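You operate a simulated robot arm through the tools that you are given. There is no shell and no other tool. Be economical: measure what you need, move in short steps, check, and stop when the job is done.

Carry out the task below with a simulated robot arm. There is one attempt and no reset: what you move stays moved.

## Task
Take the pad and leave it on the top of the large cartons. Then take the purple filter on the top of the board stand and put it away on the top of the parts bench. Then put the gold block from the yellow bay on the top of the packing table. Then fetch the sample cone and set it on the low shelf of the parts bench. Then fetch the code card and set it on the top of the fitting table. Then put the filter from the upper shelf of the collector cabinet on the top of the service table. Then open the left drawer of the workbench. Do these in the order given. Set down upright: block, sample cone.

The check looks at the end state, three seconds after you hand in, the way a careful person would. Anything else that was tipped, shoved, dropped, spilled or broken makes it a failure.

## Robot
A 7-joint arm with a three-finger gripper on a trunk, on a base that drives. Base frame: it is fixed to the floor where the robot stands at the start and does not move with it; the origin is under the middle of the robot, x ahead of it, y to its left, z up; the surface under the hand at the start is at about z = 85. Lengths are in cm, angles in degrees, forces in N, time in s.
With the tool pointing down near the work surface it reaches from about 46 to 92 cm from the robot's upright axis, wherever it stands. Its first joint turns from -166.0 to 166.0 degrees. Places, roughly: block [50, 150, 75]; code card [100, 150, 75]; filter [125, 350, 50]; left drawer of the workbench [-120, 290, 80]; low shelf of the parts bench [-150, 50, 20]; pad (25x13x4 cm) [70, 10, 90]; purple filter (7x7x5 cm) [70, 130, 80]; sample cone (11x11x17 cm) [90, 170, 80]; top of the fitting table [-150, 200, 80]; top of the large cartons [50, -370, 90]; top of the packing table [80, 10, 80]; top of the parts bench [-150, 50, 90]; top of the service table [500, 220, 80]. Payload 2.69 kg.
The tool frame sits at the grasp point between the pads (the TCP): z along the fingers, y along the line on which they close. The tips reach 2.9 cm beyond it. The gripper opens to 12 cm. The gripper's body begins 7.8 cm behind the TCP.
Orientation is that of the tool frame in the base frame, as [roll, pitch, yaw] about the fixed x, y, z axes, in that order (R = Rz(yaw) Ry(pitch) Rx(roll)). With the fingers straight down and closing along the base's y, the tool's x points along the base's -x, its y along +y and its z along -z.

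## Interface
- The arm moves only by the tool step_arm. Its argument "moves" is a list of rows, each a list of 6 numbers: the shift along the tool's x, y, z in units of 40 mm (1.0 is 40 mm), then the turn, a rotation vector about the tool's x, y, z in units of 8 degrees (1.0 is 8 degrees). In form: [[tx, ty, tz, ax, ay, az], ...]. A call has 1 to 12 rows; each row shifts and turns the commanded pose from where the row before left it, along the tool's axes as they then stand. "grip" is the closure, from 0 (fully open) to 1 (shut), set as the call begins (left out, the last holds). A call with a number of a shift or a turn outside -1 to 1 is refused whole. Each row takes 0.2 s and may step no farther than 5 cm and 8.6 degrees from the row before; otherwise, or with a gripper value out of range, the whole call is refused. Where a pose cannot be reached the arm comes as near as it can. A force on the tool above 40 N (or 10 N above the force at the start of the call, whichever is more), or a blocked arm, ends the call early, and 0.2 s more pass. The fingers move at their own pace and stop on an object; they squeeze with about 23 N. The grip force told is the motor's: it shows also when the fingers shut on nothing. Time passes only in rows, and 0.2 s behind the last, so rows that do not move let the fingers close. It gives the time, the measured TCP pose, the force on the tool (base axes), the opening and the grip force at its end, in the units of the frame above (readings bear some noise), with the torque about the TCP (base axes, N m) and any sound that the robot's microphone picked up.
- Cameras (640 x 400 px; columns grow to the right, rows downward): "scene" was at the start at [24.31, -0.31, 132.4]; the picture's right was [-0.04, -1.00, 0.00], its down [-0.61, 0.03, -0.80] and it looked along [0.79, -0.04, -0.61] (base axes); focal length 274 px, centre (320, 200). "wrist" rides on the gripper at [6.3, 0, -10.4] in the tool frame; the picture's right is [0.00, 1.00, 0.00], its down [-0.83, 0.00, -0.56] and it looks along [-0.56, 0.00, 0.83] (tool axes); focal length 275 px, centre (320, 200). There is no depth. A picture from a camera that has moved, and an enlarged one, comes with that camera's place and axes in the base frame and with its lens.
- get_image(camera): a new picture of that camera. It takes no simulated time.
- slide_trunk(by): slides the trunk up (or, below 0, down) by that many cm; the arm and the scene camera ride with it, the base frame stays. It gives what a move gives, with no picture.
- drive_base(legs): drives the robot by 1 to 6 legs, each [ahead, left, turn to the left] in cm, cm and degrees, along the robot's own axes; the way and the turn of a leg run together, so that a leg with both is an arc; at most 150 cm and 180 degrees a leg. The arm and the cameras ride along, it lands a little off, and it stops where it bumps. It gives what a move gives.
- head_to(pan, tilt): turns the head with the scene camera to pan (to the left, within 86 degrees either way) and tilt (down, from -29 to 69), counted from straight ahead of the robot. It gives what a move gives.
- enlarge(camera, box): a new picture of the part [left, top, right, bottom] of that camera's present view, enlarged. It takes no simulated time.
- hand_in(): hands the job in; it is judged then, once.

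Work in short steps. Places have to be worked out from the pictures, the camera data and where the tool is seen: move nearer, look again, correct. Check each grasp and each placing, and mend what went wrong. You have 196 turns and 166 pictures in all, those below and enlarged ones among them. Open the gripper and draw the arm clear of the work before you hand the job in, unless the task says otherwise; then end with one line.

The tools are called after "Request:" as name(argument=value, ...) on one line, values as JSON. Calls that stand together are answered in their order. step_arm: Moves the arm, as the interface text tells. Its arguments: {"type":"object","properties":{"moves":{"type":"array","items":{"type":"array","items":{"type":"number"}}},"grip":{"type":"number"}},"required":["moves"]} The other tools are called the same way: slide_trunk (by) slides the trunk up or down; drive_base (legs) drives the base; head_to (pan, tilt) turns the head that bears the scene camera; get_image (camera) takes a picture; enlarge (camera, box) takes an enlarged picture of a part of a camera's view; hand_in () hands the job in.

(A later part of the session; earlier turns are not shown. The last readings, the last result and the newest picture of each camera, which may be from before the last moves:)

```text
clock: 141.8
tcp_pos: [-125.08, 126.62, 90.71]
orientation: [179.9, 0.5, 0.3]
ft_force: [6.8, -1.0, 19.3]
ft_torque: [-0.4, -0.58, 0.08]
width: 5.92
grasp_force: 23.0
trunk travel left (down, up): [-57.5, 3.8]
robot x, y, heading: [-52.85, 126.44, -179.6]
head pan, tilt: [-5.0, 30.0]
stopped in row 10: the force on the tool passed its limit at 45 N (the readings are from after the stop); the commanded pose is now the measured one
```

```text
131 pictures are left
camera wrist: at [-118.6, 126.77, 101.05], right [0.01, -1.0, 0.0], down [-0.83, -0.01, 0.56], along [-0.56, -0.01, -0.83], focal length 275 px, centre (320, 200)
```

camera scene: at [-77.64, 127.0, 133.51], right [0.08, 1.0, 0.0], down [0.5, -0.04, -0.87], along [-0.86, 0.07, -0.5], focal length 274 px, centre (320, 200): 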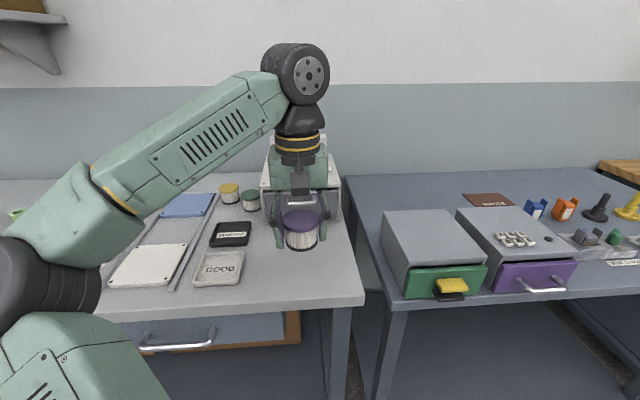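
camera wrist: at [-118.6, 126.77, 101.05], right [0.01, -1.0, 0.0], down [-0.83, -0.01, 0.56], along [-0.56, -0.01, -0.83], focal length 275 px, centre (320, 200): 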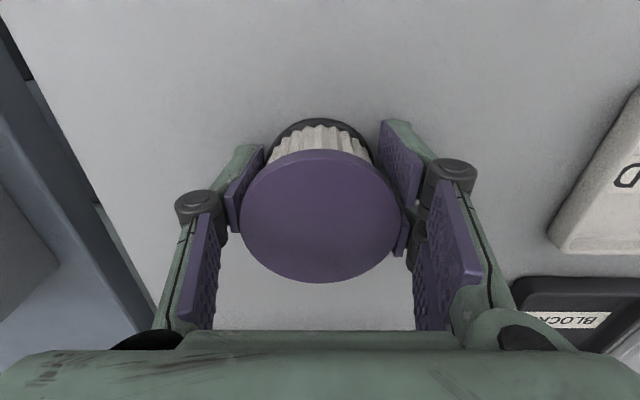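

Contact at z≈90.7, as expected. I open to about 9 cm and rise straight up.

Request:
step_arm(moves=[[0, 0, -0.03, 0, 0, 0], [0, 0, 0, 0, 0, 0], [0, 0, 0, 0, 0, 0], [0, 0, 0, 0, 0, 0], [0, 0, -0.3, 0, 0, 0], [0, 0, -0.8, 0, 0, 0], [0, 0, -0.9, 0, 0, 0], [0, 0, -0.9, 0, 0, 0], [0, 0, -0.9, 0, 0, 0], [0.9, 0, 0, 0, 0, 0], [0.9, 0, 0, 0, 0, 0], [0.9, 0, 0, 0, 0, 0]], grip=0.25)

Request:
get_image(camera="scene")

```text
clock: 144.4
tcp_pos: [-114.21, 126.85, 105.83]
orientation: [179.9, 0.3, 0.4]
ft_force: [0.6, -0.3, 0.1]
ft_torque: [0.0, 0.0, 0.04]
width: 8.99
grasp_force: 0.0
trunk travel left (down, up): [-57.5, 3.8]
robot x, y, heading: [-52.76, 126.58, -179.8]
head pan, tilt: [-5.0, 30.0]
```

```text
130 pictures are left
camera scene: at [-77.53, 126.99, 133.54], right [0.08, 1.0, 0.0], down [0.5, -0.04, -0.87], along [-0.86, 0.07, -0.5], focal length 274 px, centre (320, 200)
```

scene: 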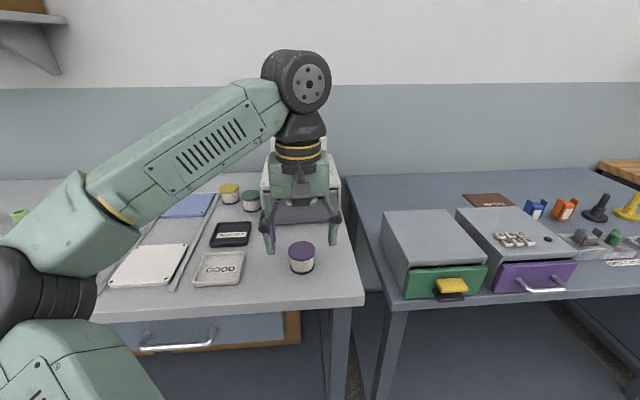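

The filter stands upright on the bench. I back up, turn round and return to the board stand for the gold block.

Request:
drive_base(legs=[[-14, 0, 0], [0, 0, 180], [0, 14, 0]])

Request:
step_arm(moves=[[0, 0, 0, 0, 0, 1], [0, 0, 0, 0, 0, 1], [0, 0, 0, 0, 0, 1], [0, 0, 0, 0, 0, 1], [0, 0, 0, 0, 0, 1], [0, 0, 0, 0, 0, 1], [0, 0, 0, 0, 0, 1], [0, 0, 0, 0, 0, 1], [0, 0, 0, 0, 0, 1], [0, 0, 0, 0, 0, 1], [0, 0, 0, 0, 0, 1]])

Request:
head_to(pan=10, tilt=35)

Request:
get_image(camera="scene")

```text
clock: 154.6
tcp_pos: [22.63, 138.67, 105.66]
orientation: [-179.9, 0.4, 179.3]
ft_force: [-0.7, 0.4, 0.8]
ft_torque: [-0.04, 0.03, 0.01]
width: 9.01
grasp_force: 0.1
trunk travel left (down, up): [-57.5, 3.8]
robot x, y, heading: [-38.68, 140.3, -1.0]
head pan, tilt: [-5.0, 30.0]
```

```text
clock: 157.0
tcp_pos: [12.01, 128.69, 101.62]
orientation: [179.6, -0.1, 91.3]
ft_force: [-0.2, 0.0, -0.5]
ft_torque: [-0.02, 0.02, 0.03]
width: 9.0
grasp_force: 0.1
out of reach, approached as far as the arm can: row 8, 9, 10, 11
trunk travel left (down, up): [-57.5, 3.8]
robot x, y, heading: [-38.5, 140.19, -0.7]
head pan, tilt: [-5.0, 30.0]
```

```text
clock: 157.8
tcp_pos: [11.9, 128.9, 101.69]
orientation: [179.6, 0.0, 91.5]
ft_force: [-0.4, 0.2, -0.1]
ft_torque: [0.04, 0.0, 0.0]
width: 9.03
grasp_force: 0.0
trunk travel left (down, up): [-57.5, 3.8]
robot x, y, heading: [-39.29, 140.2, -0.6]
head pan, tilt: [10.0, 35.0]
```

```text
129 pictures are left
camera scene: at [-14.43, 141.62, 132.76], right [0.16, -0.99, 0.0], down [-0.57, -0.09, -0.82], along [0.81, 0.13, -0.57], focal length 274 px, centre (320, 200)
```

scene: 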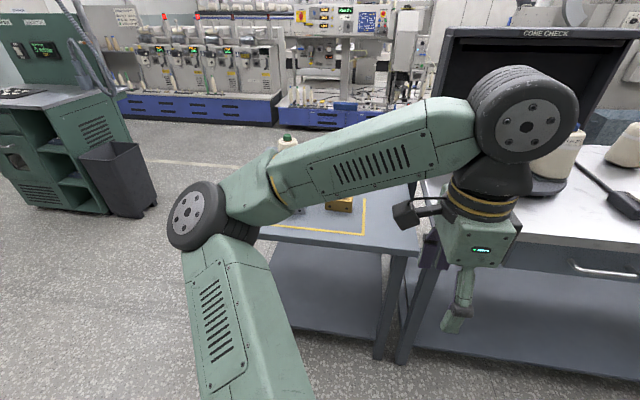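

That wrist direction runs into its limit. I turn the wrist back and then the other way.

Request:
step_arm(moves=[[0, 0, 0, 0, 0, -1], [0, 0, 0, 0, 0, -1], [0, 0, 0, 0, 0, -1], [0, 0, 0, 0, 0, -1], [0, 0, 0, 0, 0, -1], [0, 0, 0, 0, 0, -1], [0, 0, 0, 0, 0, -1], [0, 0, 0, 0, 0, -1], [0, 0, 0, 0, 0, -1], [0, 0, 0, 0, 0, -1], [0, 0, 0, 0, 0, -1]])

Request:
step_arm(moves=[[0, 0, 0, 0, 0, -1], [0, 0, 0, 0, 0, -1], [0, 0, 0, 0, 0, -1], [0, 0, 0, 0, 0, -1], [0, 0, 0, 0, 0, -1], [0, 0, 0, 0, 0, -1], [0, 0, 0, 0, 0, -1], [0, 0, 0, 0, 0, -1], [0, 0, 0, 0, 0, -1], [0, 0, 0, 0, 0, -1], [0, 0, 0, 0, 0, -1]])

```text
clock: 160.2
tcp_pos: [12.06, 128.77, 101.64]
orientation: [179.9, 0.4, 179.5]
ft_force: [-0.3, 0.1, 0.0]
ft_torque: [0.03, -0.01, 0.03]
width: 9.0
grasp_force: 0.1
trunk travel left (down, up): [-57.5, 3.8]
robot x, y, heading: [-38.74, 140.15, -0.3]
head pan, tilt: [10.0, 35.0]
```

```text
clock: 162.6
tcp_pos: [12.01, 128.6, 101.5]
orientation: [-179.7, 0.0, -92.6]
ft_force: [0.2, 0.0, -0.7]
ft_torque: [-0.02, -0.02, -0.01]
width: 9.0
grasp_force: 0.2
trunk travel left (down, up): [-57.5, 3.8]
robot x, y, heading: [-38.62, 140.23, -0.4]
head pan, tilt: [10.0, 35.0]
```

The wrist is now at yaw -92.6, so the fingers close along x. I drive up to the stand and view the block from the wrist.

Request:
drive_base(legs=[[35, 8, 0.5]])

Request:
step_arm(moves=[[0, -0.8, 0, 0, 0, 0.3], [0, -0.8, 0, 0, 0, 0], [0, -0.8, 0, 0, 0, 0], [0, -0.8, 0, 0, 0, 0]])

Request:
get_image(camera="wrist")

Request:
get_image(camera="scene")

```text
clock: 164.9
tcp_pos: [47.12, 136.95, 101.59]
orientation: [-179.7, 0.1, -92.2]
ft_force: [-0.2, 0.4, -0.6]
ft_torque: [-0.01, 0.0, -0.01]
width: 9.02
grasp_force: 0.0
trunk travel left (down, up): [-57.5, 3.8]
robot x, y, heading: [-3.58, 147.91, -0.1]
head pan, tilt: [10.0, 35.0]
```

```text
clock: 165.9
tcp_pos: [59.82, 136.13, 101.76]
orientation: [-179.7, 0.2, -94.5]
ft_force: [0.2, -0.4, -0.4]
ft_torque: [0.03, -0.02, -0.01]
width: 8.99
grasp_force: 0.1
trunk travel left (down, up): [-57.5, 3.8]
robot x, y, heading: [-3.95, 148.19, -0.7]
head pan, tilt: [10.0, 35.0]
```

```text
128 pictures are left
camera wrist: at [59.41, 129.79, 112.12], right [-1.0, 0.08, -0.01], down [0.06, 0.83, 0.56], along [0.05, 0.56, -0.83], focal length 275 px, centre (320, 200)
```

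wrist: 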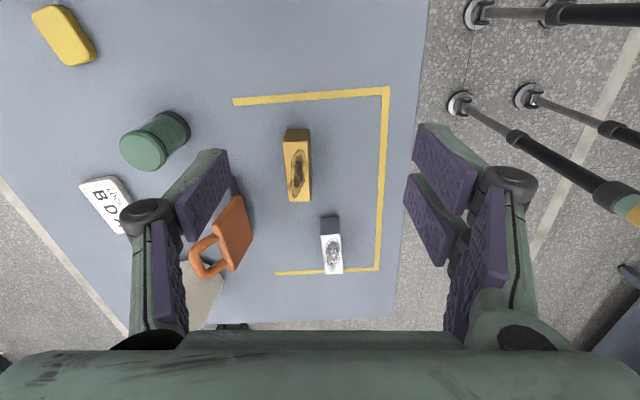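

```text
127 pictures are left
camera scene: at [20.53, 149.53, 132.75], right [0.17, -0.99, 0.0], down [-0.57, -0.1, -0.82], along [0.81, 0.14, -0.57], focal length 274 px, centre (320, 200)
```

scene: 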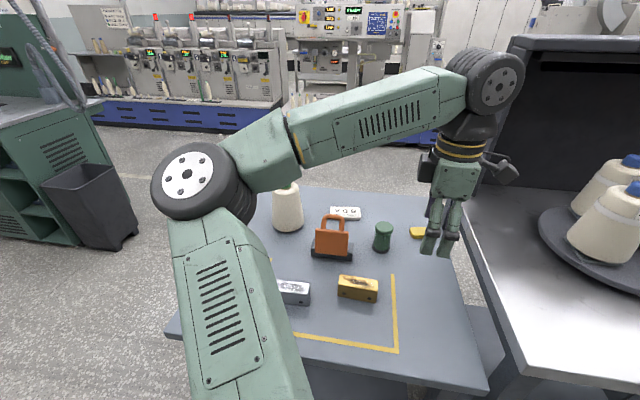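

The block is at about (63.8, 147), about 3.6 cm wide, and the hand's yaw already matches it. I move above it with a 7 cm opening.

Request:
step_arm(moves=[[-0.9, -0.3, 0, 0, 0, 0], [-0.95, -0.3, 0.4, 0, 0, 0], [-0.95, -0.18, 0.8, 0, 0, 0], [0, 0, 0.9, 0, 0, 0], [0, 0, 0.9, 0, 0, 0]], grip=0.42)

Request:
get_image(camera="wrist")

Request:
enlarge(camera="scene", box=[260, 200, 420, 320])

```text
refused: row 3 steps farther than a row can; nothing moved
```

```text
126 pictures are left
camera wrist: at [59.41, 129.79, 112.12], right [-1.0, 0.08, -0.01], down [0.06, 0.83, 0.56], along [0.05, 0.56, -0.83], focal length 275 px, centre (320, 200)
```

wrist: 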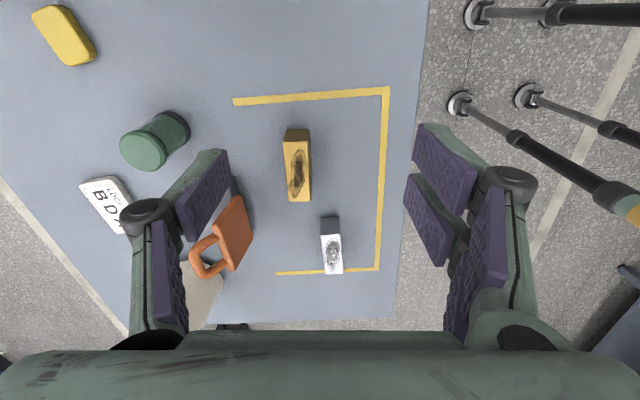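

```text
3.33 times, centred on (340, 260) of scene
camera zoom: at [20.53, 149.53, 132.75], right [0.17, -0.99, 0.0], down [-0.57, -0.1, -0.82], along [0.81, 0.14, -0.57], focal length 914 px, centre (253, 0)
```

zoom: 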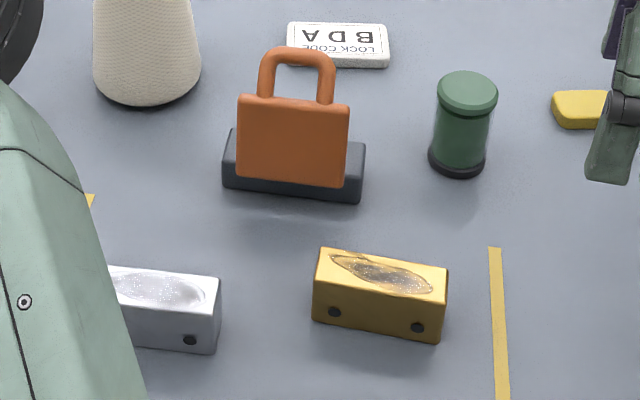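

One row was too long, so I repeat the move in smaller rows.

Request:
step_arm(moves=[[-0.95, -0.3, 0, 0, 0, 0], [-0.95, -0.3, 0, 0, 0, 0], [-0.9, -0.25, 0.3, 0, 0, 0], [0, 0, 0.9, 0, 0, 0], [0, 0, 0.9, 0, 0, 0], [0, 0, 0.9, 0, 0, 0]], grip=0.42)

Request:
get_image(camera="wrist")

```text
clock: 167.3
tcp_pos: [64.13, 146.95, 89.65]
orientation: [-179.6, 0.0, -94.7]
ft_force: [0.2, 0.2, -0.7]
ft_torque: [0.01, 0.01, 0.0]
width: 6.94
grasp_force: 0.1
trunk travel left (down, up): [-57.5, 3.8]
robot x, y, heading: [-3.71, 147.83, -0.3]
head pan, tilt: [10.0, 35.0]
```

```text
124 pictures are left
camera wrist: at [63.62, 140.65, 100.09], right [-1.0, 0.08, -0.01], down [0.06, 0.83, 0.56], along [0.05, 0.55, -0.83], focal length 275 px, centre (320, 200)
```

wrist: 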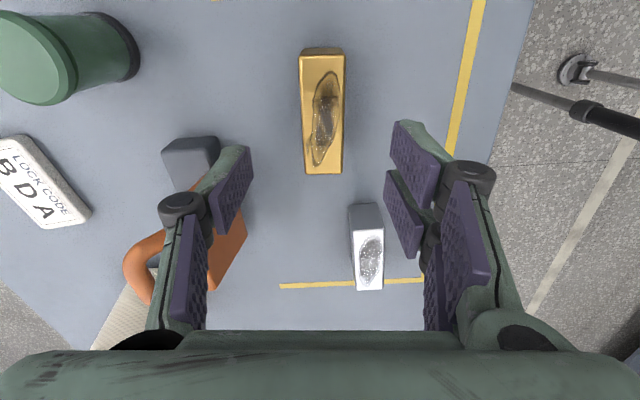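

The block is centred between the fingers. I go down to z≈77.3 and close.

Request:
step_arm(moves=[[-0.05, 0, 0.9, 0, 0, 0], [0, 0, 0.9, 0, 0, 0], [0, 0, 0.8, 0, 0, 0], [0, 0, 0.45, 0, 0, 0]])

Request:
step_arm(moves=[[0, 0, 0, 0, 0, 0], [0, 0, 0, 0, 0, 0], [0, 0, 0, 0, 0, 0], [0, 0, 0, 0, 0, 0]], grip=1)

Request:
step_arm(moves=[[0, 0, -0.1, 0, 0, 0], [0, 0, -0.2, 0, 0, 0], [0, 0, -0.4, 0, 0, 0], [0, 0, -0.5, 0, 0, 0], [0, 0, -0.6, 0, 0, 0], [0, 0, -0.6, 0, 0, 0]])

Request:
get_image(camera="wrist")

```text
clock: 168.3
tcp_pos: [64.32, 147.05, 77.52]
orientation: [-179.6, 0.0, -94.6]
ft_force: [-0.3, -1.2, 0.2]
ft_torque: [0.02, -0.04, 0.01]
width: 6.96
grasp_force: 0.0
trunk travel left (down, up): [-57.5, 3.8]
robot x, y, heading: [-3.65, 148.24, -0.4]
head pan, tilt: [10.0, 35.0]
```

```text
clock: 169.3
tcp_pos: [64.28, 147.06, 77.43]
orientation: [-179.7, 0.1, -94.6]
ft_force: [-5.1, 0.3, -0.1]
ft_torque: [-0.06, 0.14, -0.02]
width: 3.38
grasp_force: 23.0
trunk travel left (down, up): [-57.5, 3.8]
robot x, y, heading: [-4.06, 147.98, -0.1]
head pan, tilt: [10.0, 35.0]
```

```text
clock: 170.7
tcp_pos: [64.17, 147.03, 87.14]
orientation: [-179.7, 0.1, -94.5]
ft_force: [-0.4, -0.2, -13.4]
ft_torque: [-0.05, 0.01, 0.0]
width: 3.39
grasp_force: 23.4
trunk travel left (down, up): [-57.5, 3.8]
robot x, y, heading: [-3.87, 148.2, -0.1]
head pan, tilt: [10.0, 35.0]
```

```text
123 pictures are left
camera wrist: at [63.72, 140.86, 97.49], right [-1.0, 0.08, -0.01], down [0.06, 0.83, 0.56], along [0.05, 0.56, -0.83], focal length 275 px, centre (320, 200)
```

wrist: 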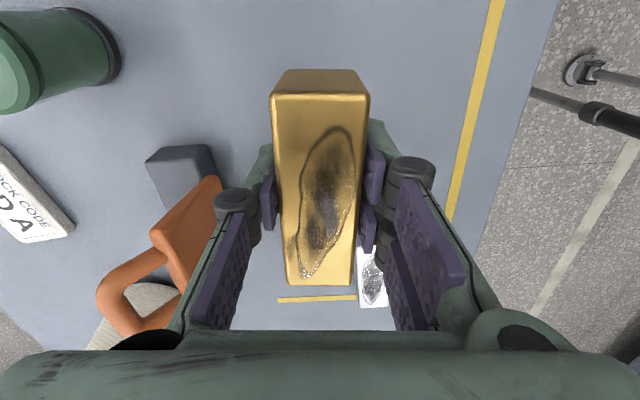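

The block is held; it weighs about 1.3 kg. I lift, back off, drive right to the packing table where the pad was, and look.

Request:
step_arm(moves=[[0, 0, -0.7, 0, 0, 0], [0, 0, -0.8, 0, 0, 0], [0, 0, -0.8, 0, 0, 0], [0, 0, -0.8, 0, 0, 0], [0, 0, -0.8, 0, 0, 0], [0, 0, -0.6, 0, 0, 0]])

Request:
drive_base(legs=[[-40, 0, 0], [0, -139, 0], [35, 0, 0]])

Request:
head_to(pan=0, tilt=40)

Request:
get_image(camera="wrist")

Request:
get_image(camera="scene")

```text
clock: 172.1
tcp_pos: [64.19, 147.18, 105.09]
orientation: [-179.7, 0.2, -94.5]
ft_force: [1.0, -0.3, -11.8]
ft_torque: [-0.06, -0.01, -0.01]
width: 3.4
grasp_force: 23.2
trunk travel left (down, up): [-57.5, 3.8]
robot x, y, heading: [-3.66, 148.07, -0.2]
head pan, tilt: [10.0, 35.0]
```

```text
clock: 186.9
tcp_pos: [58.15, 7.77, 105.04]
orientation: [-179.7, 0.0, -95.2]
ft_force: [0.3, -0.1, -13.6]
ft_torque: [-0.09, 0.01, 0.0]
width: 3.39
grasp_force: 23.2
trunk travel left (down, up): [-57.5, 3.8]
robot x, y, heading: [-10.04, 9.1, -0.7]
head pan, tilt: [10.0, 35.0]
```

```text
clock: 187.7
tcp_pos: [58.16, 7.77, 105.05]
orientation: [-179.7, 0.2, -95.1]
ft_force: [0.7, 0.7, -13.3]
ft_torque: [-0.05, 0.02, -0.01]
width: 3.4
grasp_force: 23.4
trunk travel left (down, up): [-57.5, 3.8]
robot x, y, heading: [-9.69, 9.63, -0.7]
head pan, tilt: [0.0, 40.0]
```

```text
122 pictures are left
camera wrist: at [57.62, 1.52, 115.45], right [-1.0, 0.08, 0.0], down [0.07, 0.83, 0.56], along [0.05, 0.55, -0.83], focal length 275 px, centre (320, 200)
```

wrist: 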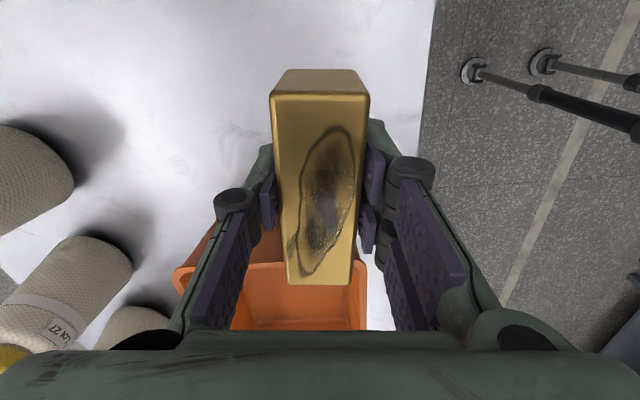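

```text
121 pictures are left
camera scene: at [14.42, 9.07, 131.98], right [-0.01, -1.0, 0.0], down [-0.64, 0.01, -0.77], along [0.77, -0.01, -0.64], focal length 274 px, centre (320, 200)
```

scene: 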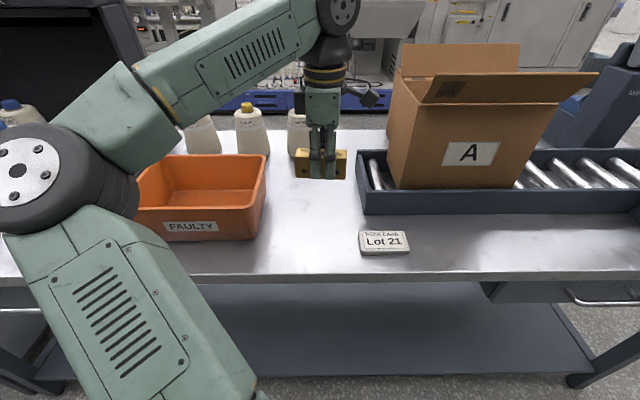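

The spot at about (62, 8) is clear between the bin and the conveyor. I lower there until contact.

Request:
step_arm(moves=[[0, -0.9, 0.3, 0, 0, 0], [0, 0, 0.8, 0, 0, 0], [0, 0, 0.8, 0, 0, 0], [0, 0, 0.8, 0, 0, 0], [0, 0, 0.6, 0, 0, 0]])

Request:
get_image(camera="wrist")

Request:
step_arm(moves=[[0, 0, 0.12, 0, 0, 0], [0, 0, 0.1, 0, 0, 0], [0, 0, 0.08, 0, 0, 0], [0, 0, 0.08, 0, 0, 0], [0, 0, 0.08, 0, 0, 0], [0, 0, 0.08, 0, 0, 0], [0, 0, 0.08, 0, 0, 0], [0, 0, 0.08, 0, 0, 0], [0, 0, 0.08, 0, 0, 0], [0, 0, 0.08, 0, 0, 0], [0, 0, 0.08, 0, 0, 0], [0, 0, 0.08, 0, 0, 0]])

```text
clock: 188.9
tcp_pos: [61.87, 7.4, 91.8]
orientation: [-179.8, 0.2, -95.0]
ft_force: [0.5, -0.2, -12.4]
ft_torque: [-0.06, 0.0, 0.01]
width: 3.39
grasp_force: 22.8
trunk travel left (down, up): [-57.5, 3.8]
robot x, y, heading: [-9.82, 9.33, -0.5]
head pan, tilt: [0.0, 40.0]
```

```text
120 pictures are left
camera wrist: at [61.32, 1.19, 102.23], right [-1.0, 0.08, 0.0], down [0.07, 0.83, 0.56], along [0.05, 0.55, -0.83], focal length 275 px, centre (320, 200)
```

wrist: 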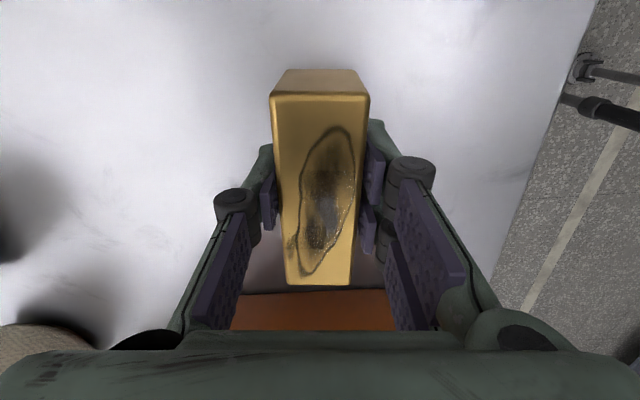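

```text
clock: 191.5
tcp_pos: [61.69, 7.5, 88.06]
orientation: [-179.4, -0.1, -95.1]
ft_force: [2.1, 1.0, 14.9]
ft_torque: [0.02, -0.01, -0.01]
width: 3.42
grasp_force: 23.4
trunk travel left (down, up): [-57.5, 3.8]
robot x, y, heading: [-9.93, 9.62, -0.6]
head pan, tilt: [0.0, 40.0]
```

Contact: the force flipped to +15 N. I open, rise and check.

Request:
step_arm(moves=[[0, 0, -0.01, 0, 0, 0], [0, 0, 0, 0, 0, 0], [0, 0, 0, 0, 0, 0], [0, 0, 0, 0, 0, 0], [0, 0, -0.3, 0, 0, 0], [0, 0, -0.8, 0, 0, 0], [0, 0, -0.9, 0, 0, 0], [0, 0, -0.9, 0, 0, 0], [0, 0, -0.9, 0, 0, 0], [0, 0, -0.6, 0, 0, 0]], grip=0.35)

Request:
get_image(camera="scene")

```text
clock: 193.7
tcp_pos: [61.42, 7.39, 105.63]
orientation: [-179.7, 0.0, -95.1]
ft_force: [0.2, 0.5, 0.1]
ft_torque: [0.0, 0.0, 0.0]
width: 7.82
grasp_force: 0.1
trunk travel left (down, up): [-57.5, 3.8]
robot x, y, heading: [-9.64, 9.53, -0.9]
head pan, tilt: [0.0, 40.0]
```

```text
119 pictures are left
camera scene: at [14.3, 9.06, 132.0], right [-0.01, -1.0, 0.0], down [-0.64, 0.01, -0.77], along [0.77, -0.01, -0.64], focal length 274 px, centre (320, 200)
```

scene: 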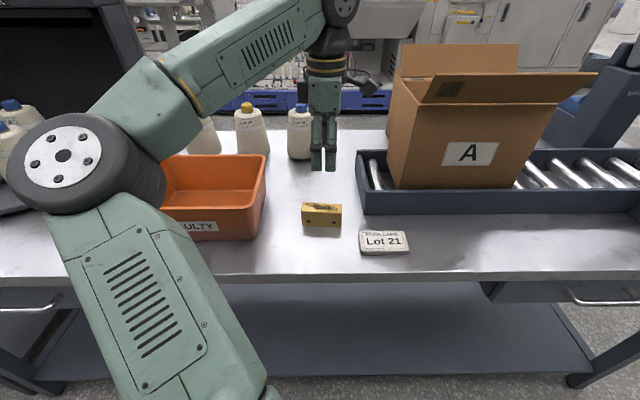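

The block stands on the packing table. For the cone I'll use a 45° tilted hand, which will also fit into the low shelf. I back off, drive to the stand and reorient the wrist in open space.

Request:
drive_base(legs=[[-38, 0, 0.7], [0, 148, 0]])

Request:
step_arm(moves=[[0, 0, 0, 0, 0, 1], [0, 0, 0, 0, 0, 1], [0, 0, 0, 0, 0, 1], [0, 0, 0, 0, 0, 1], [0, 0, 0, 0, 0, 1], [0, 0, 0, 0, 0, 1], [0, 0, 0, 0, 0, 1], [0, 0, 0, 0, 0, 1], [0, 0, 0, 0, 0, 1], [0, 0, 0, 0, 0, 1], [0, 0, 0, 0, 0, 1], [0, 0, 0, 0, 0, 0.8]], grip=0)

Request:
step_arm(moves=[[0, 0, 0, 0, -1, 0], [0, 0, 0, 0, -1, 0], [0, 0, 0, 0, -1, 0], [0, 0, 0, 0, -1, 0], [0, 0, 0, 0, -1, 0], [0, 0, 0, 0, -0.6, 0]])

Request:
get_image(camera="scene")

Request:
get_image(camera="wrist")

```text
clock: 207.4
tcp_pos: [24.36, 156.96, 105.71]
orientation: [-179.7, 0.2, -94.8]
ft_force: [-0.1, -0.2, 0.4]
ft_torque: [0.01, 0.03, -0.02]
width: 7.81
grasp_force: 0.0
trunk travel left (down, up): [-57.5, 3.8]
robot x, y, heading: [-46.91, 158.87, -0.6]
head pan, tilt: [0.0, 40.0]
```

```text
clock: 210.0
tcp_pos: [24.28, 156.94, 105.54]
orientation: [179.9, 0.4, 170.7]
ft_force: [0.4, 0.4, -0.2]
ft_torque: [-0.02, -0.02, -0.03]
width: 12.02
grasp_force: 0.0
trunk travel left (down, up): [-57.5, 3.8]
robot x, y, heading: [-46.77, 158.33, -0.7]
head pan, tilt: [0.0, 40.0]
```

```text
clock: 211.4
tcp_pos: [24.4, 157.04, 105.48]
orientation: [179.8, 45.3, 170.5]
ft_force: [1.0, -0.3, -0.1]
ft_torque: [0.0, 0.0, -0.01]
width: 12.0
grasp_force: 0.0
trunk travel left (down, up): [-57.5, 3.8]
robot x, y, heading: [-46.9, 158.59, -0.6]
head pan, tilt: [0.0, 40.0]
```

```text
118 pictures are left
camera scene: at [-22.9, 158.53, 132.0], right [-0.01, -1.0, 0.0], down [-0.64, 0.01, -0.77], along [0.77, -0.01, -0.64], focal length 274 px, centre (320, 200)
```

scene: 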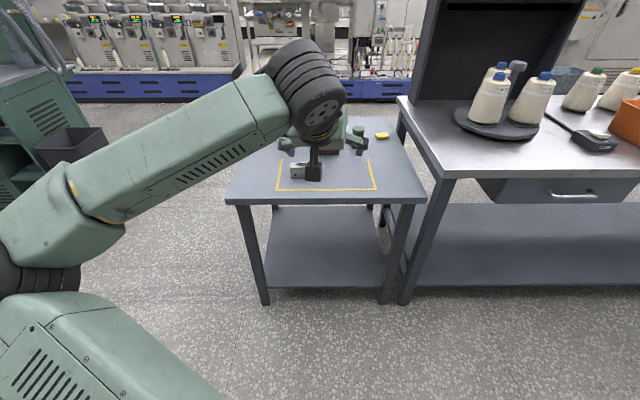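

```text
117 pictures are left
camera wrist: at [12.74, 158.89, 108.4], right [0.16, 0.99, 0.0], down [0.19, -0.03, 0.98], along [0.97, -0.16, -0.19], focal length 275 px, centre (320, 200)
```

wrist: 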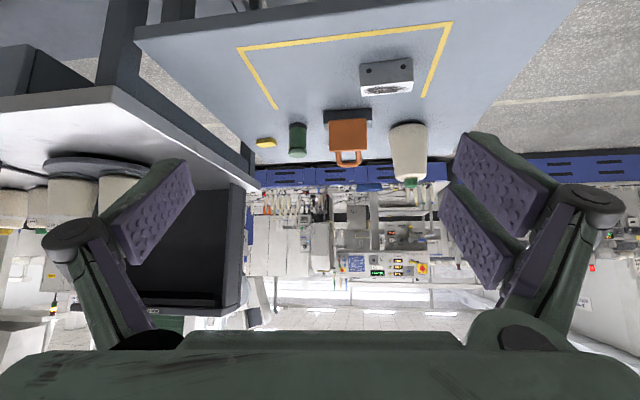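

The cone stands at about (88, 171). I turn the robot 9.6° so the hand points along +x, and drive so that a straight move along the tool axis meets the cone.

Request:
drive_base(legs=[[0, 0, 9.6], [41.8, -4.6, 0]])

Request:
get_image(camera="wrist")

Request:
get_image(camera="scene")

```text
clock: 214.7
tcp_pos: [65.53, 170.85, 105.5]
orientation: [179.9, 45.1, -179.8]
ft_force: [-0.8, 0.1, 0.0]
ft_torque: [-0.01, 0.03, 0.0]
width: 11.99
grasp_force: 0.0
trunk travel left (down, up): [-57.5, 3.8]
robot x, y, heading: [-5.47, 160.88, 9.2]
head pan, tilt: [0.0, 40.0]
```

```text
116 pictures are left
camera wrist: at [53.71, 170.85, 108.38], right [-0.01, 1.0, 0.0], down [0.19, 0.0, 0.98], along [0.98, 0.01, -0.19], focal length 275 px, centre (320, 200)
```

wrist: 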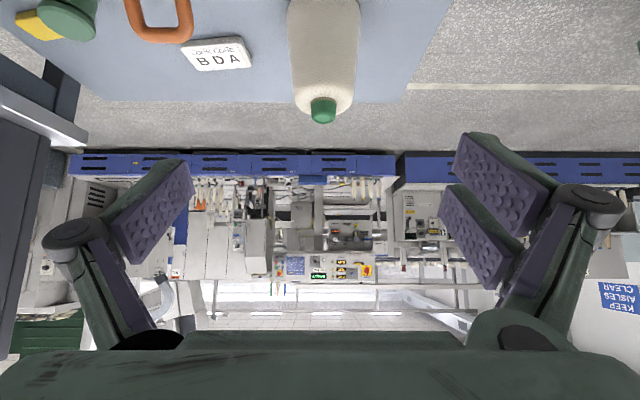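

```text
115 pictures are left
camera scene: at [18.65, 164.53, 131.99], right [0.16, -0.99, 0.0], down [-0.64, -0.1, -0.77], along [0.76, 0.12, -0.64], focal length 274 px, centre (320, 200)
```

scene: 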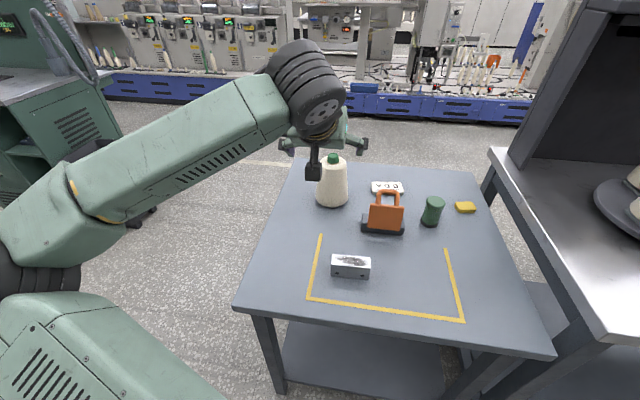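

The cone axis is at about (87.5, 171.4). I advance along the tool axis part way and look.

Request:
step_arm(moves=[[0, 0.13, 0.9, 0, 0, 0], [0, 0, 0.9, 0, 0, 0], [0, 0, 0.9, 0, 0, 0], [0, 0, 0.9, 0, 0, 0], [0, 0, 0.9, 0, 0, 0]])

Request:
get_image(camera="wrist")

```text
clock: 215.8
tcp_pos: [78.34, 171.51, 92.73]
orientation: [179.8, 45.1, -179.8]
ft_force: [-0.2, 0.0, 0.0]
ft_torque: [-0.03, 0.01, 0.01]
width: 11.99
grasp_force: 0.1
trunk travel left (down, up): [-57.5, 3.8]
robot x, y, heading: [-4.99, 160.81, 9.1]
head pan, tilt: [0.0, 40.0]
```

```text
114 pictures are left
camera wrist: at [66.54, 171.45, 95.66], right [-0.01, 1.0, 0.0], down [0.19, 0.0, 0.98], along [0.98, 0.01, -0.19], focal length 275 px, centre (320, 200)
```

wrist: 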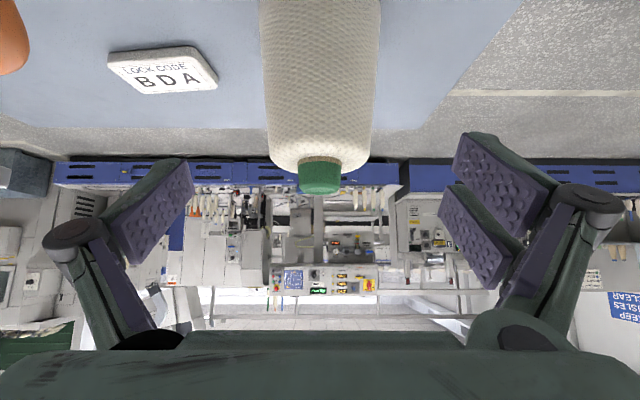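

It's centred between the fingers. I advance the remaining 12 cm and close.

Request:
step_arm(moves=[[0, 0, 0.8, 0, 0, 0], [0, 0, 0.8, 0, 0, 0], [0, 0, 0.8, 0, 0, 0], [0, 0, 0.6, 0, 0, 0]])

Request:
get_image(camera="wrist")

Request:
step_arm(moves=[[0, 0, 0, 0, 0, 0], [0, 0, 0, 0, 0, 0], [0, 0, 0, 0, 0, 0], [0, 0, 0, 0, 0, 0]], grip=1)

Request:
get_image(camera="wrist")

```text
clock: 216.8
tcp_pos: [86.75, 171.71, 84.47]
orientation: [180.0, 45.2, -179.8]
ft_force: [-0.3, -0.1, 0.8]
ft_torque: [-0.03, 0.02, -0.01]
width: 11.98
grasp_force: 0.1
trunk travel left (down, up): [-57.5, 3.8]
robot x, y, heading: [-5.19, 160.78, 9.1]
head pan, tilt: [0.0, 40.0]
```

```text
113 pictures are left
camera wrist: at [74.99, 171.57, 87.27], right [-0.01, 1.0, 0.0], down [0.19, 0.0, 0.98], along [0.98, 0.01, -0.19], focal length 275 px, centre (320, 200)
```

wrist: 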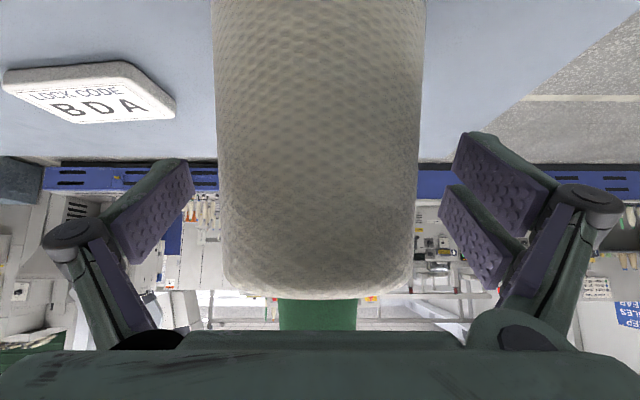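

```text
clock: 217.8
tcp_pos: [86.79, 171.6, 84.45]
orientation: [179.9, 45.2, -179.8]
ft_force: [0.5, -2.6, 0.8]
ft_torque: [-0.14, -0.04, -0.04]
width: 9.11
grasp_force: 22.9
trunk travel left (down, up): [-57.5, 3.8]
robot x, y, heading: [-5.14, 160.66, 8.8]
head pan, tilt: [0.0, 40.0]
```

```text
112 pictures are left
camera wrist: at [74.94, 171.52, 87.33], right [-0.01, 1.0, 0.0], down [0.19, 0.0, 0.98], along [0.98, 0.01, -0.19], focal length 275 px, centre (320, 200)
```

wrist: 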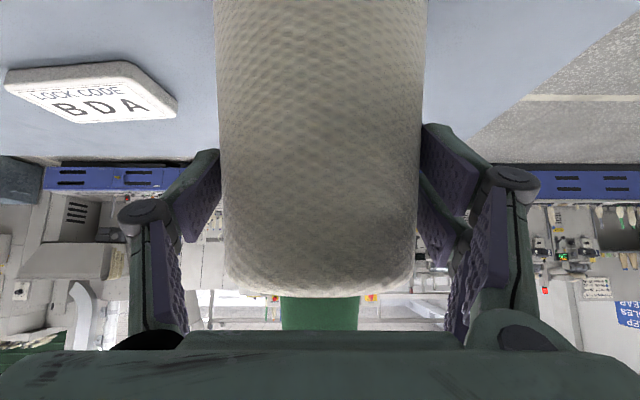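

Gripped at 9.1 cm. I lift straight up slowly; in tool axes that is equal -x and -z.

Request:
step_arm(moves=[[-0.07, 0, -0.07, 0, 0, 0], [-0.14, 0, -0.14, 0, 0, 0], [-0.25, 0, -0.25, 0, 0, 0], [-0.3, 0, -0.3, 0, 0, 0], [-0.35, 0, -0.35, 0, 0, 0], [-0.35, 0, -0.35, 0, 0, 0], [-0.35, 0, -0.35, 0, 0, 0], [-0.35, 0, -0.35, 0, 0, 0], [-0.3, 0, -0.3, 0, 0, 0]])

Request:
get_image(camera="wrist")

Request:
get_image(camera="scene")

```text
clock: 219.8
tcp_pos: [86.71, 171.55, 98.22]
orientation: [180.0, 45.0, -179.9]
ft_force: [-0.1, 0.0, -4.5]
ft_torque: [0.04, 0.02, 0.0]
width: 9.1
grasp_force: 23.2
trunk travel left (down, up): [-57.5, 3.8]
robot x, y, heading: [-5.16, 160.95, 9.1]
head pan, tilt: [0.0, 40.0]
```

```text
111 pictures are left
camera wrist: at [74.92, 171.49, 101.17], right [-0.01, 1.0, 0.0], down [0.19, 0.0, 0.98], along [0.98, 0.01, -0.19], focal length 275 px, centre (320, 200)
```

wrist: 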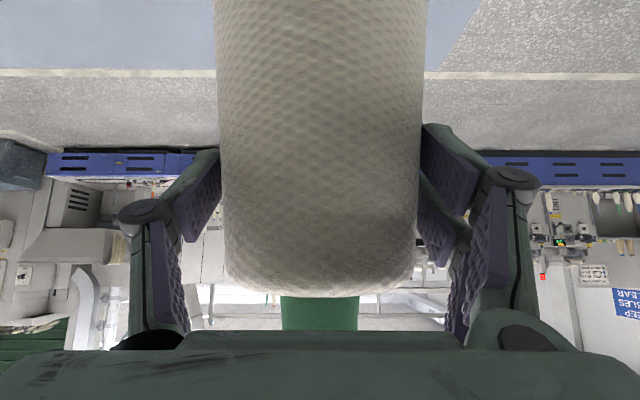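

```text
110 pictures are left
camera scene: at [18.63, 164.52, 131.99], right [0.16, -0.99, 0.0], down [-0.63, -0.1, -0.77], along [0.76, 0.12, -0.64], focal length 274 px, centre (320, 200)
```

scene: 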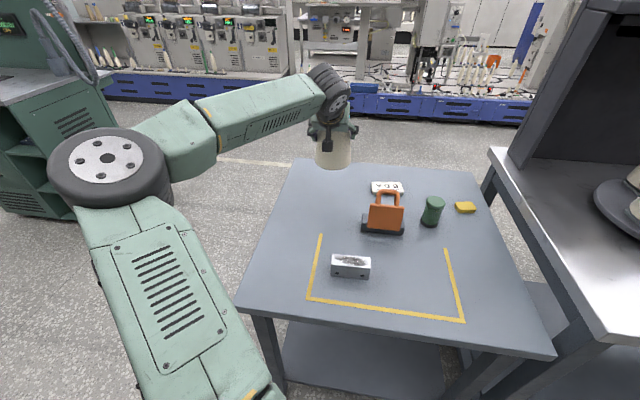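

The cone is held. I lift a little more, retract, then drive round to face the parts bench's low shelf.

Request:
step_arm(moves=[[-0.5, 0, -0.5, 0, 0, 0], [-0.5, 0, -0.5, 0, 0, 0], [-0.4, 0, -0.4, 0, 0, 0], [0.5, 0, -0.5, 0, 0, 0], [0.6, 0, -0.6, 0, 0, 0], [0.6, 0, -0.6, 0, 0, 0], [0.6, 0, -0.6, 0, 0, 0], [0.5, 0, -0.5, 0, 0, 0]])

Request:
drive_base(legs=[[-35, 0, 0], [0, 0, 90], [0, 0, 81], [0, 80, 0]])

Request:
head_to(pan=0, tilt=45)

Request:
get_image(camera="scene")

```text
clock: 221.7
tcp_pos: [70.68, 171.45, 106.23]
orientation: [179.9, 45.2, -179.8]
ft_force: [-0.2, -0.2, -3.8]
ft_torque: [-0.01, 0.06, 0.01]
width: 9.08
grasp_force: 23.1
trunk travel left (down, up): [-57.5, 3.8]
robot x, y, heading: [-5.13, 160.87, 9.2]
head pan, tilt: [0.0, 40.0]
```

```text
clock: 237.6
tcp_pos: [-116.64, 76.26, 106.17]
orientation: [179.9, 45.1, -8.8]
ft_force: [0.6, -1.0, -4.1]
ft_torque: [0.01, -0.01, 0.0]
width: 9.06
grasp_force: 22.8
trunk travel left (down, up): [-57.5, 3.8]
robot x, y, heading: [-40.1, 74.66, 179.8]
head pan, tilt: [0.0, 40.0]
heard: click
```

```text
clock: 238.3
tcp_pos: [-116.76, 76.13, 106.27]
orientation: [179.9, 45.1, -8.9]
ft_force: [0.3, 0.2, -4.0]
ft_torque: [0.0, -0.05, 0.03]
width: 9.05
grasp_force: 22.9
trunk travel left (down, up): [-57.5, 3.8]
robot x, y, heading: [-40.26, 74.9, 179.8]
head pan, tilt: [0.0, 45.0]
```

```text
109 pictures are left
camera scene: at [-63.68, 74.92, 131.27], right [0.0, 1.0, 0.0], down [0.71, 0.0, -0.71], along [-0.71, 0.0, -0.71], focal length 274 px, centre (320, 200)
```

scene: 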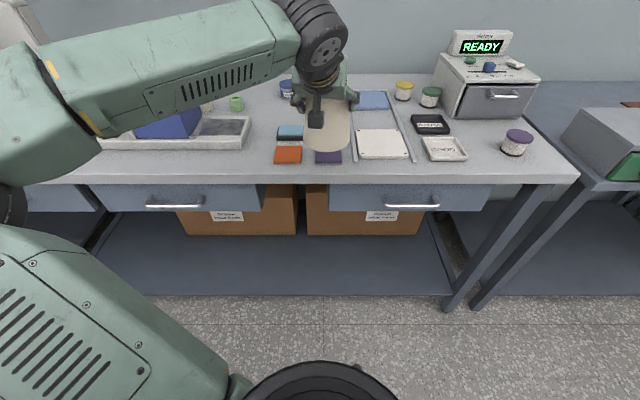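

The low shelf is open in front of the boxes: its edge is near x=-118 and the boxes start near -150. I heard a click during the drive, so I'll check the surroundings later. I back off 25 cm and lower the trunk so the cone can go in under the bench top.

Request:
drive_base(legs=[[-25, 0, 0]])

Request:
slide_trunk(by=-56)

Request:
head_to(pan=0, tilt=20)

Request:
get_image(camera="scene")

Request:
get_image(camera="wrist")

```text
clock: 240.1
tcp_pos: [-91.55, 76.01, 106.22]
orientation: [179.9, 45.2, -8.8]
ft_force: [0.1, 0.3, -3.0]
ft_torque: [0.0, 0.01, -0.01]
width: 9.04
grasp_force: 23.2
trunk travel left (down, up): [-57.5, 3.8]
robot x, y, heading: [-14.69, 74.42, -179.8]
head pan, tilt: [0.0, 45.0]
```

```text
refused: -56 is not a number from -40 to 40
```

```text
clock: 241.0
tcp_pos: [-91.54, 76.03, 106.2]
orientation: [179.9, 45.1, -8.8]
ft_force: [0.9, 0.3, -3.7]
ft_torque: [-0.04, -0.03, 0.01]
width: 9.05
grasp_force: 22.3
trunk travel left (down, up): [-57.5, 3.8]
robot x, y, heading: [-14.74, 74.39, -179.8]
head pan, tilt: [0.0, 20.0]
```

```text
108 pictures are left
camera scene: at [-39.59, 74.86, 135.13], right [0.0, 1.0, 0.0], down [0.34, 0.0, -0.94], along [-0.94, 0.0, -0.34], focal length 274 px, centre (320, 200)
```

scene: 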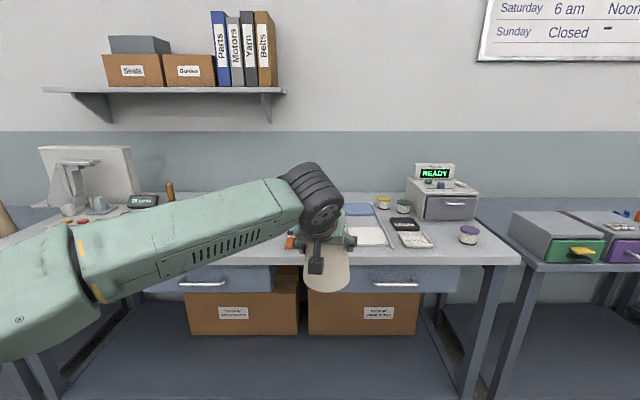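

```text
107 pictures are left
camera wrist: at [-79.75, 74.29, 109.04], right [-0.15, -0.99, 0.0], down [-0.19, 0.03, 0.98], along [-0.97, 0.15, -0.19], focal length 275 px, centre (320, 200)
```

wrist: 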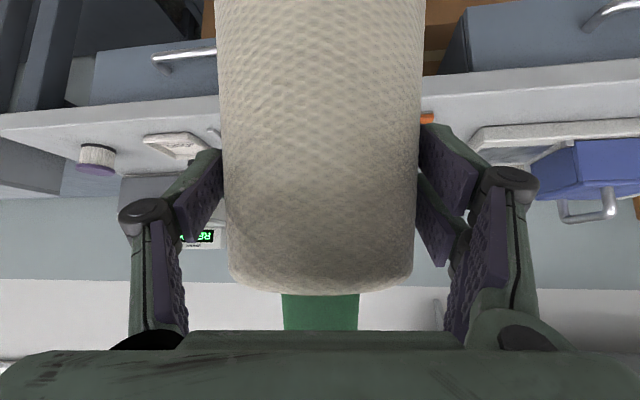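

The trunk takes at most 40 cm per call, so I lower it in two slides.

Request:
slide_trunk(by=-40)

Request:
slide_trunk(by=-16)

Request:
get_image(camera="scene")

Request:
get_image(camera="wrist")

```text
clock: 244.8
tcp_pos: [-91.52, 75.96, 66.23]
orientation: [180.0, 45.1, -8.8]
ft_force: [0.4, 0.0, -2.4]
ft_torque: [-0.01, -0.06, 0.0]
width: 9.03
grasp_force: 22.8
trunk travel left (down, up): [-17.5, 43.8]
robot x, y, heading: [-14.66, 74.69, -180.2]
head pan, tilt: [0.0, 20.0]
```

```text
clock: 246.9
tcp_pos: [-91.37, 76.17, 57.16]
orientation: [179.7, 45.4, -8.8]
ft_force: [0.8, -0.1, -2.5]
ft_torque: [-0.01, -0.04, -0.01]
width: 9.02
grasp_force: 23.0
trunk travel left (down, up): [-7.9, 53.5]
robot x, y, heading: [-14.75, 74.35, -179.9]
head pan, tilt: [0.0, 20.0]
stopped: the arm was blocked; the commanded pose is now the measured one
```

```text
106 pictures are left
camera scene: at [-39.26, 74.9, 85.84], right [0.0, 1.0, 0.0], down [0.34, 0.0, -0.94], along [-0.94, 0.0, -0.34], focal length 274 px, centre (320, 200)
```

scene: 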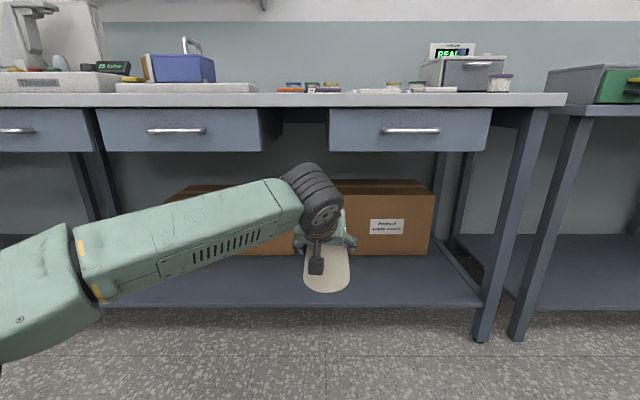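

```text
105 pictures are left
camera wrist: at [-79.56, 74.33, 59.95], right [-0.15, -0.99, 0.0], down [-0.19, 0.03, 0.98], along [-0.97, 0.15, -0.19], focal length 275 px, centre (320, 200)
```

wrist: 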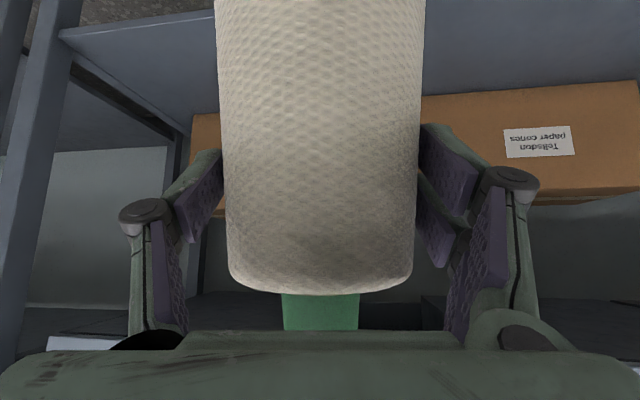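

Something on the arm touched, probably the robot's own base. I raise the trunk 3 cm and lower the hand with the arm instead, while extending slightly.

Request:
slide_trunk(by=3)

Request:
step_arm(moves=[[0.4, 0, 0.4, 0, 0, 0], [0.4, 0, 0.4, 0, 0, 0], [0.4, 0, 0.4, 0, 0, 0], [0.4, 0, 0.4, 0, 0, 0]])

Request:
head_to(pan=20, tilt=55)

Request:
get_image(camera="scene")

```text
clock: 247.6
tcp_pos: [-91.33, 76.14, 59.45]
orientation: [179.8, 45.2, -8.9]
ft_force: [-0.4, -0.2, -3.5]
ft_torque: [0.04, -0.07, 0.01]
width: 9.04
grasp_force: 23.0
trunk travel left (down, up): [-10.9, 50.5]
robot x, y, heading: [-14.54, 75.06, -180.0]
head pan, tilt: [0.0, 20.0]
```

```text
clock: 248.6
tcp_pos: [-91.51, 76.12, 50.52]
orientation: [179.9, 45.1, -8.7]
ft_force: [0.1, 0.1, -2.5]
ft_torque: [-0.03, -0.04, -0.03]
width: 9.03
grasp_force: 22.9
trunk travel left (down, up): [-10.9, 50.5]
robot x, y, heading: [-14.78, 74.61, -180.0]
head pan, tilt: [0.0, 20.0]
```

```text
clock: 249.6
tcp_pos: [-91.49, 76.21, 50.54]
orientation: [179.9, 45.1, -8.9]
ft_force: [-0.6, 0.5, -3.6]
ft_torque: [-0.01, -0.02, -0.03]
width: 9.03
grasp_force: 22.9
trunk travel left (down, up): [-10.9, 50.5]
robot x, y, heading: [-14.74, 74.71, -179.8]
head pan, tilt: [20.0, 55.0]
```

```text
104 pictures are left
camera scene: at [-37.04, 72.4, 83.28], right [-0.34, 0.94, 0.0], down [0.77, 0.28, -0.57], along [-0.54, -0.2, -0.82], focal length 274 px, centre (320, 200)
```

scene: 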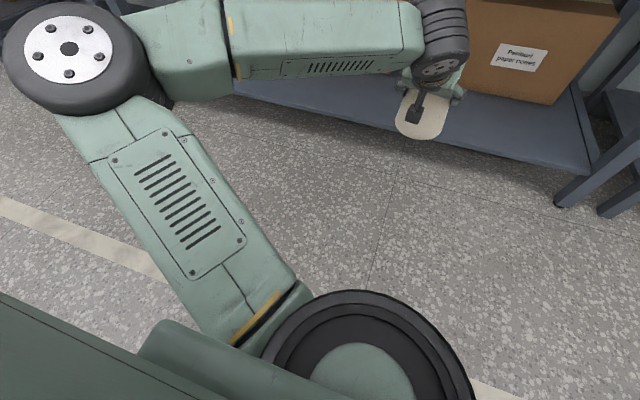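

The lowering works. I continue down to TCP z≈36, watching for a block.

Request:
step_arm(moves=[[0.4, 0, 0.4, 0, 0, 0], [0.4, 0, 0.4, 0, 0, 0], [0.4, 0, 0.4, 0, 0, 0], [0.4, 0, 0.4, 0, 0, 0], [0.4, 0, 0.4, 0, 0, 0], [0.4, 0, 0.4, 0, 0, 0]])

Request:
get_image(camera="scene")

Request:
get_image(camera="wrist")

```text
clock: 251.0
tcp_pos: [-91.51, 76.17, 36.91]
orientation: [179.7, 45.2, -8.9]
ft_force: [-0.7, 0.2, -2.7]
ft_torque: [0.02, -0.05, 0.02]
width: 9.04
grasp_force: 22.9
trunk travel left (down, up): [-10.9, 50.5]
robot x, y, heading: [-14.88, 74.67, -179.8]
head pan, tilt: [20.0, 55.0]
```

```text
103 pictures are left
camera scene: at [-37.02, 72.4, 83.28], right [-0.34, 0.94, 0.0], down [0.77, 0.28, -0.57], along [-0.54, -0.2, -0.82], focal length 274 px, centre (320, 200)
```

scene: 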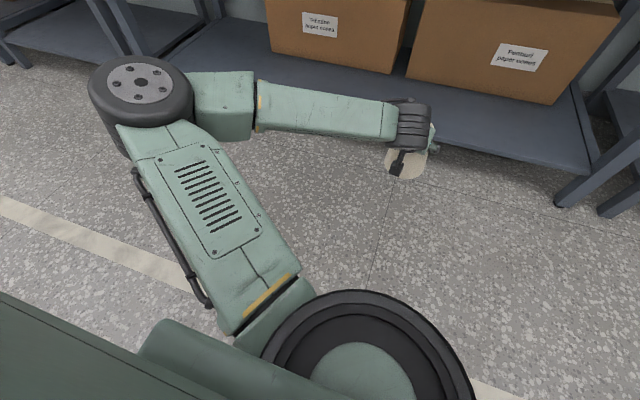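

```text
102 pictures are left
camera wrist: at [-79.74, 74.37, 39.75], right [-0.15, -0.99, 0.0], down [-0.19, 0.03, 0.98], along [-0.97, 0.15, -0.19], focal length 275 px, centre (320, 200)
```

wrist: 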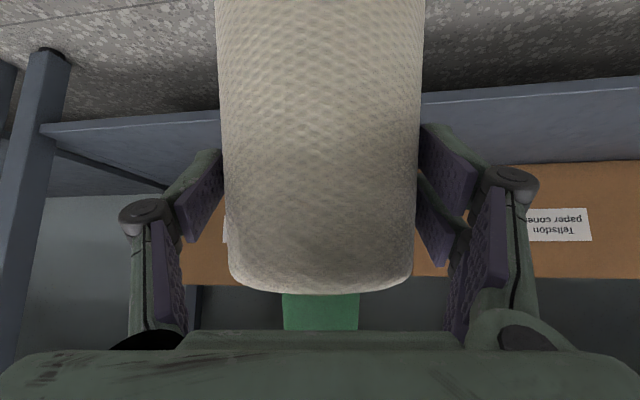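

The cone's bottom is at z≈26.5, with the shelf at about 18. The space under the drawers is free for the forearm, so I drive ahead 37 cm.

Request:
drive_base(legs=[[37, 0, 0]])

Request:
get_image(camera="scene")

Request:
get_image(camera="wrist")

```text
clock: 253.4
tcp_pos: [-128.71, 76.09, 36.87]
orientation: [179.7, 45.1, -8.8]
ft_force: [0.0, 0.1, -3.6]
ft_torque: [-0.02, 0.0, 0.0]
width: 9.06
grasp_force: 23.2
trunk travel left (down, up): [-10.9, 50.5]
robot x, y, heading: [-51.61, 74.67, -179.9]
head pan, tilt: [20.0, 55.0]
```

```text
101 pictures are left
camera scene: at [-74.16, 72.32, 83.28], right [-0.34, 0.94, 0.0], down [0.77, 0.28, -0.57], along [-0.54, -0.2, -0.82], focal length 274 px, centre (320, 200)
```

scene: 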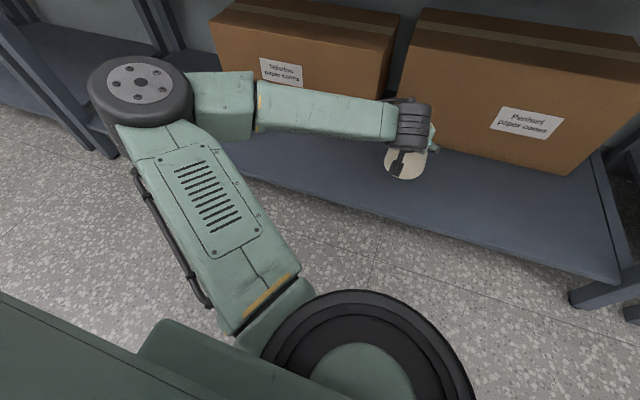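

```text
100 pictures are left
camera wrist: at [-116.87, 74.23, 39.74], right [-0.15, -0.99, 0.0], down [-0.19, 0.03, 0.98], along [-0.97, 0.15, -0.19], focal length 275 px, centre (320, 200)
```

wrist: 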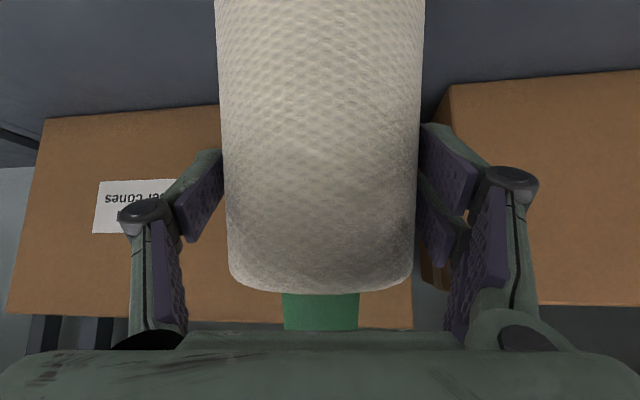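

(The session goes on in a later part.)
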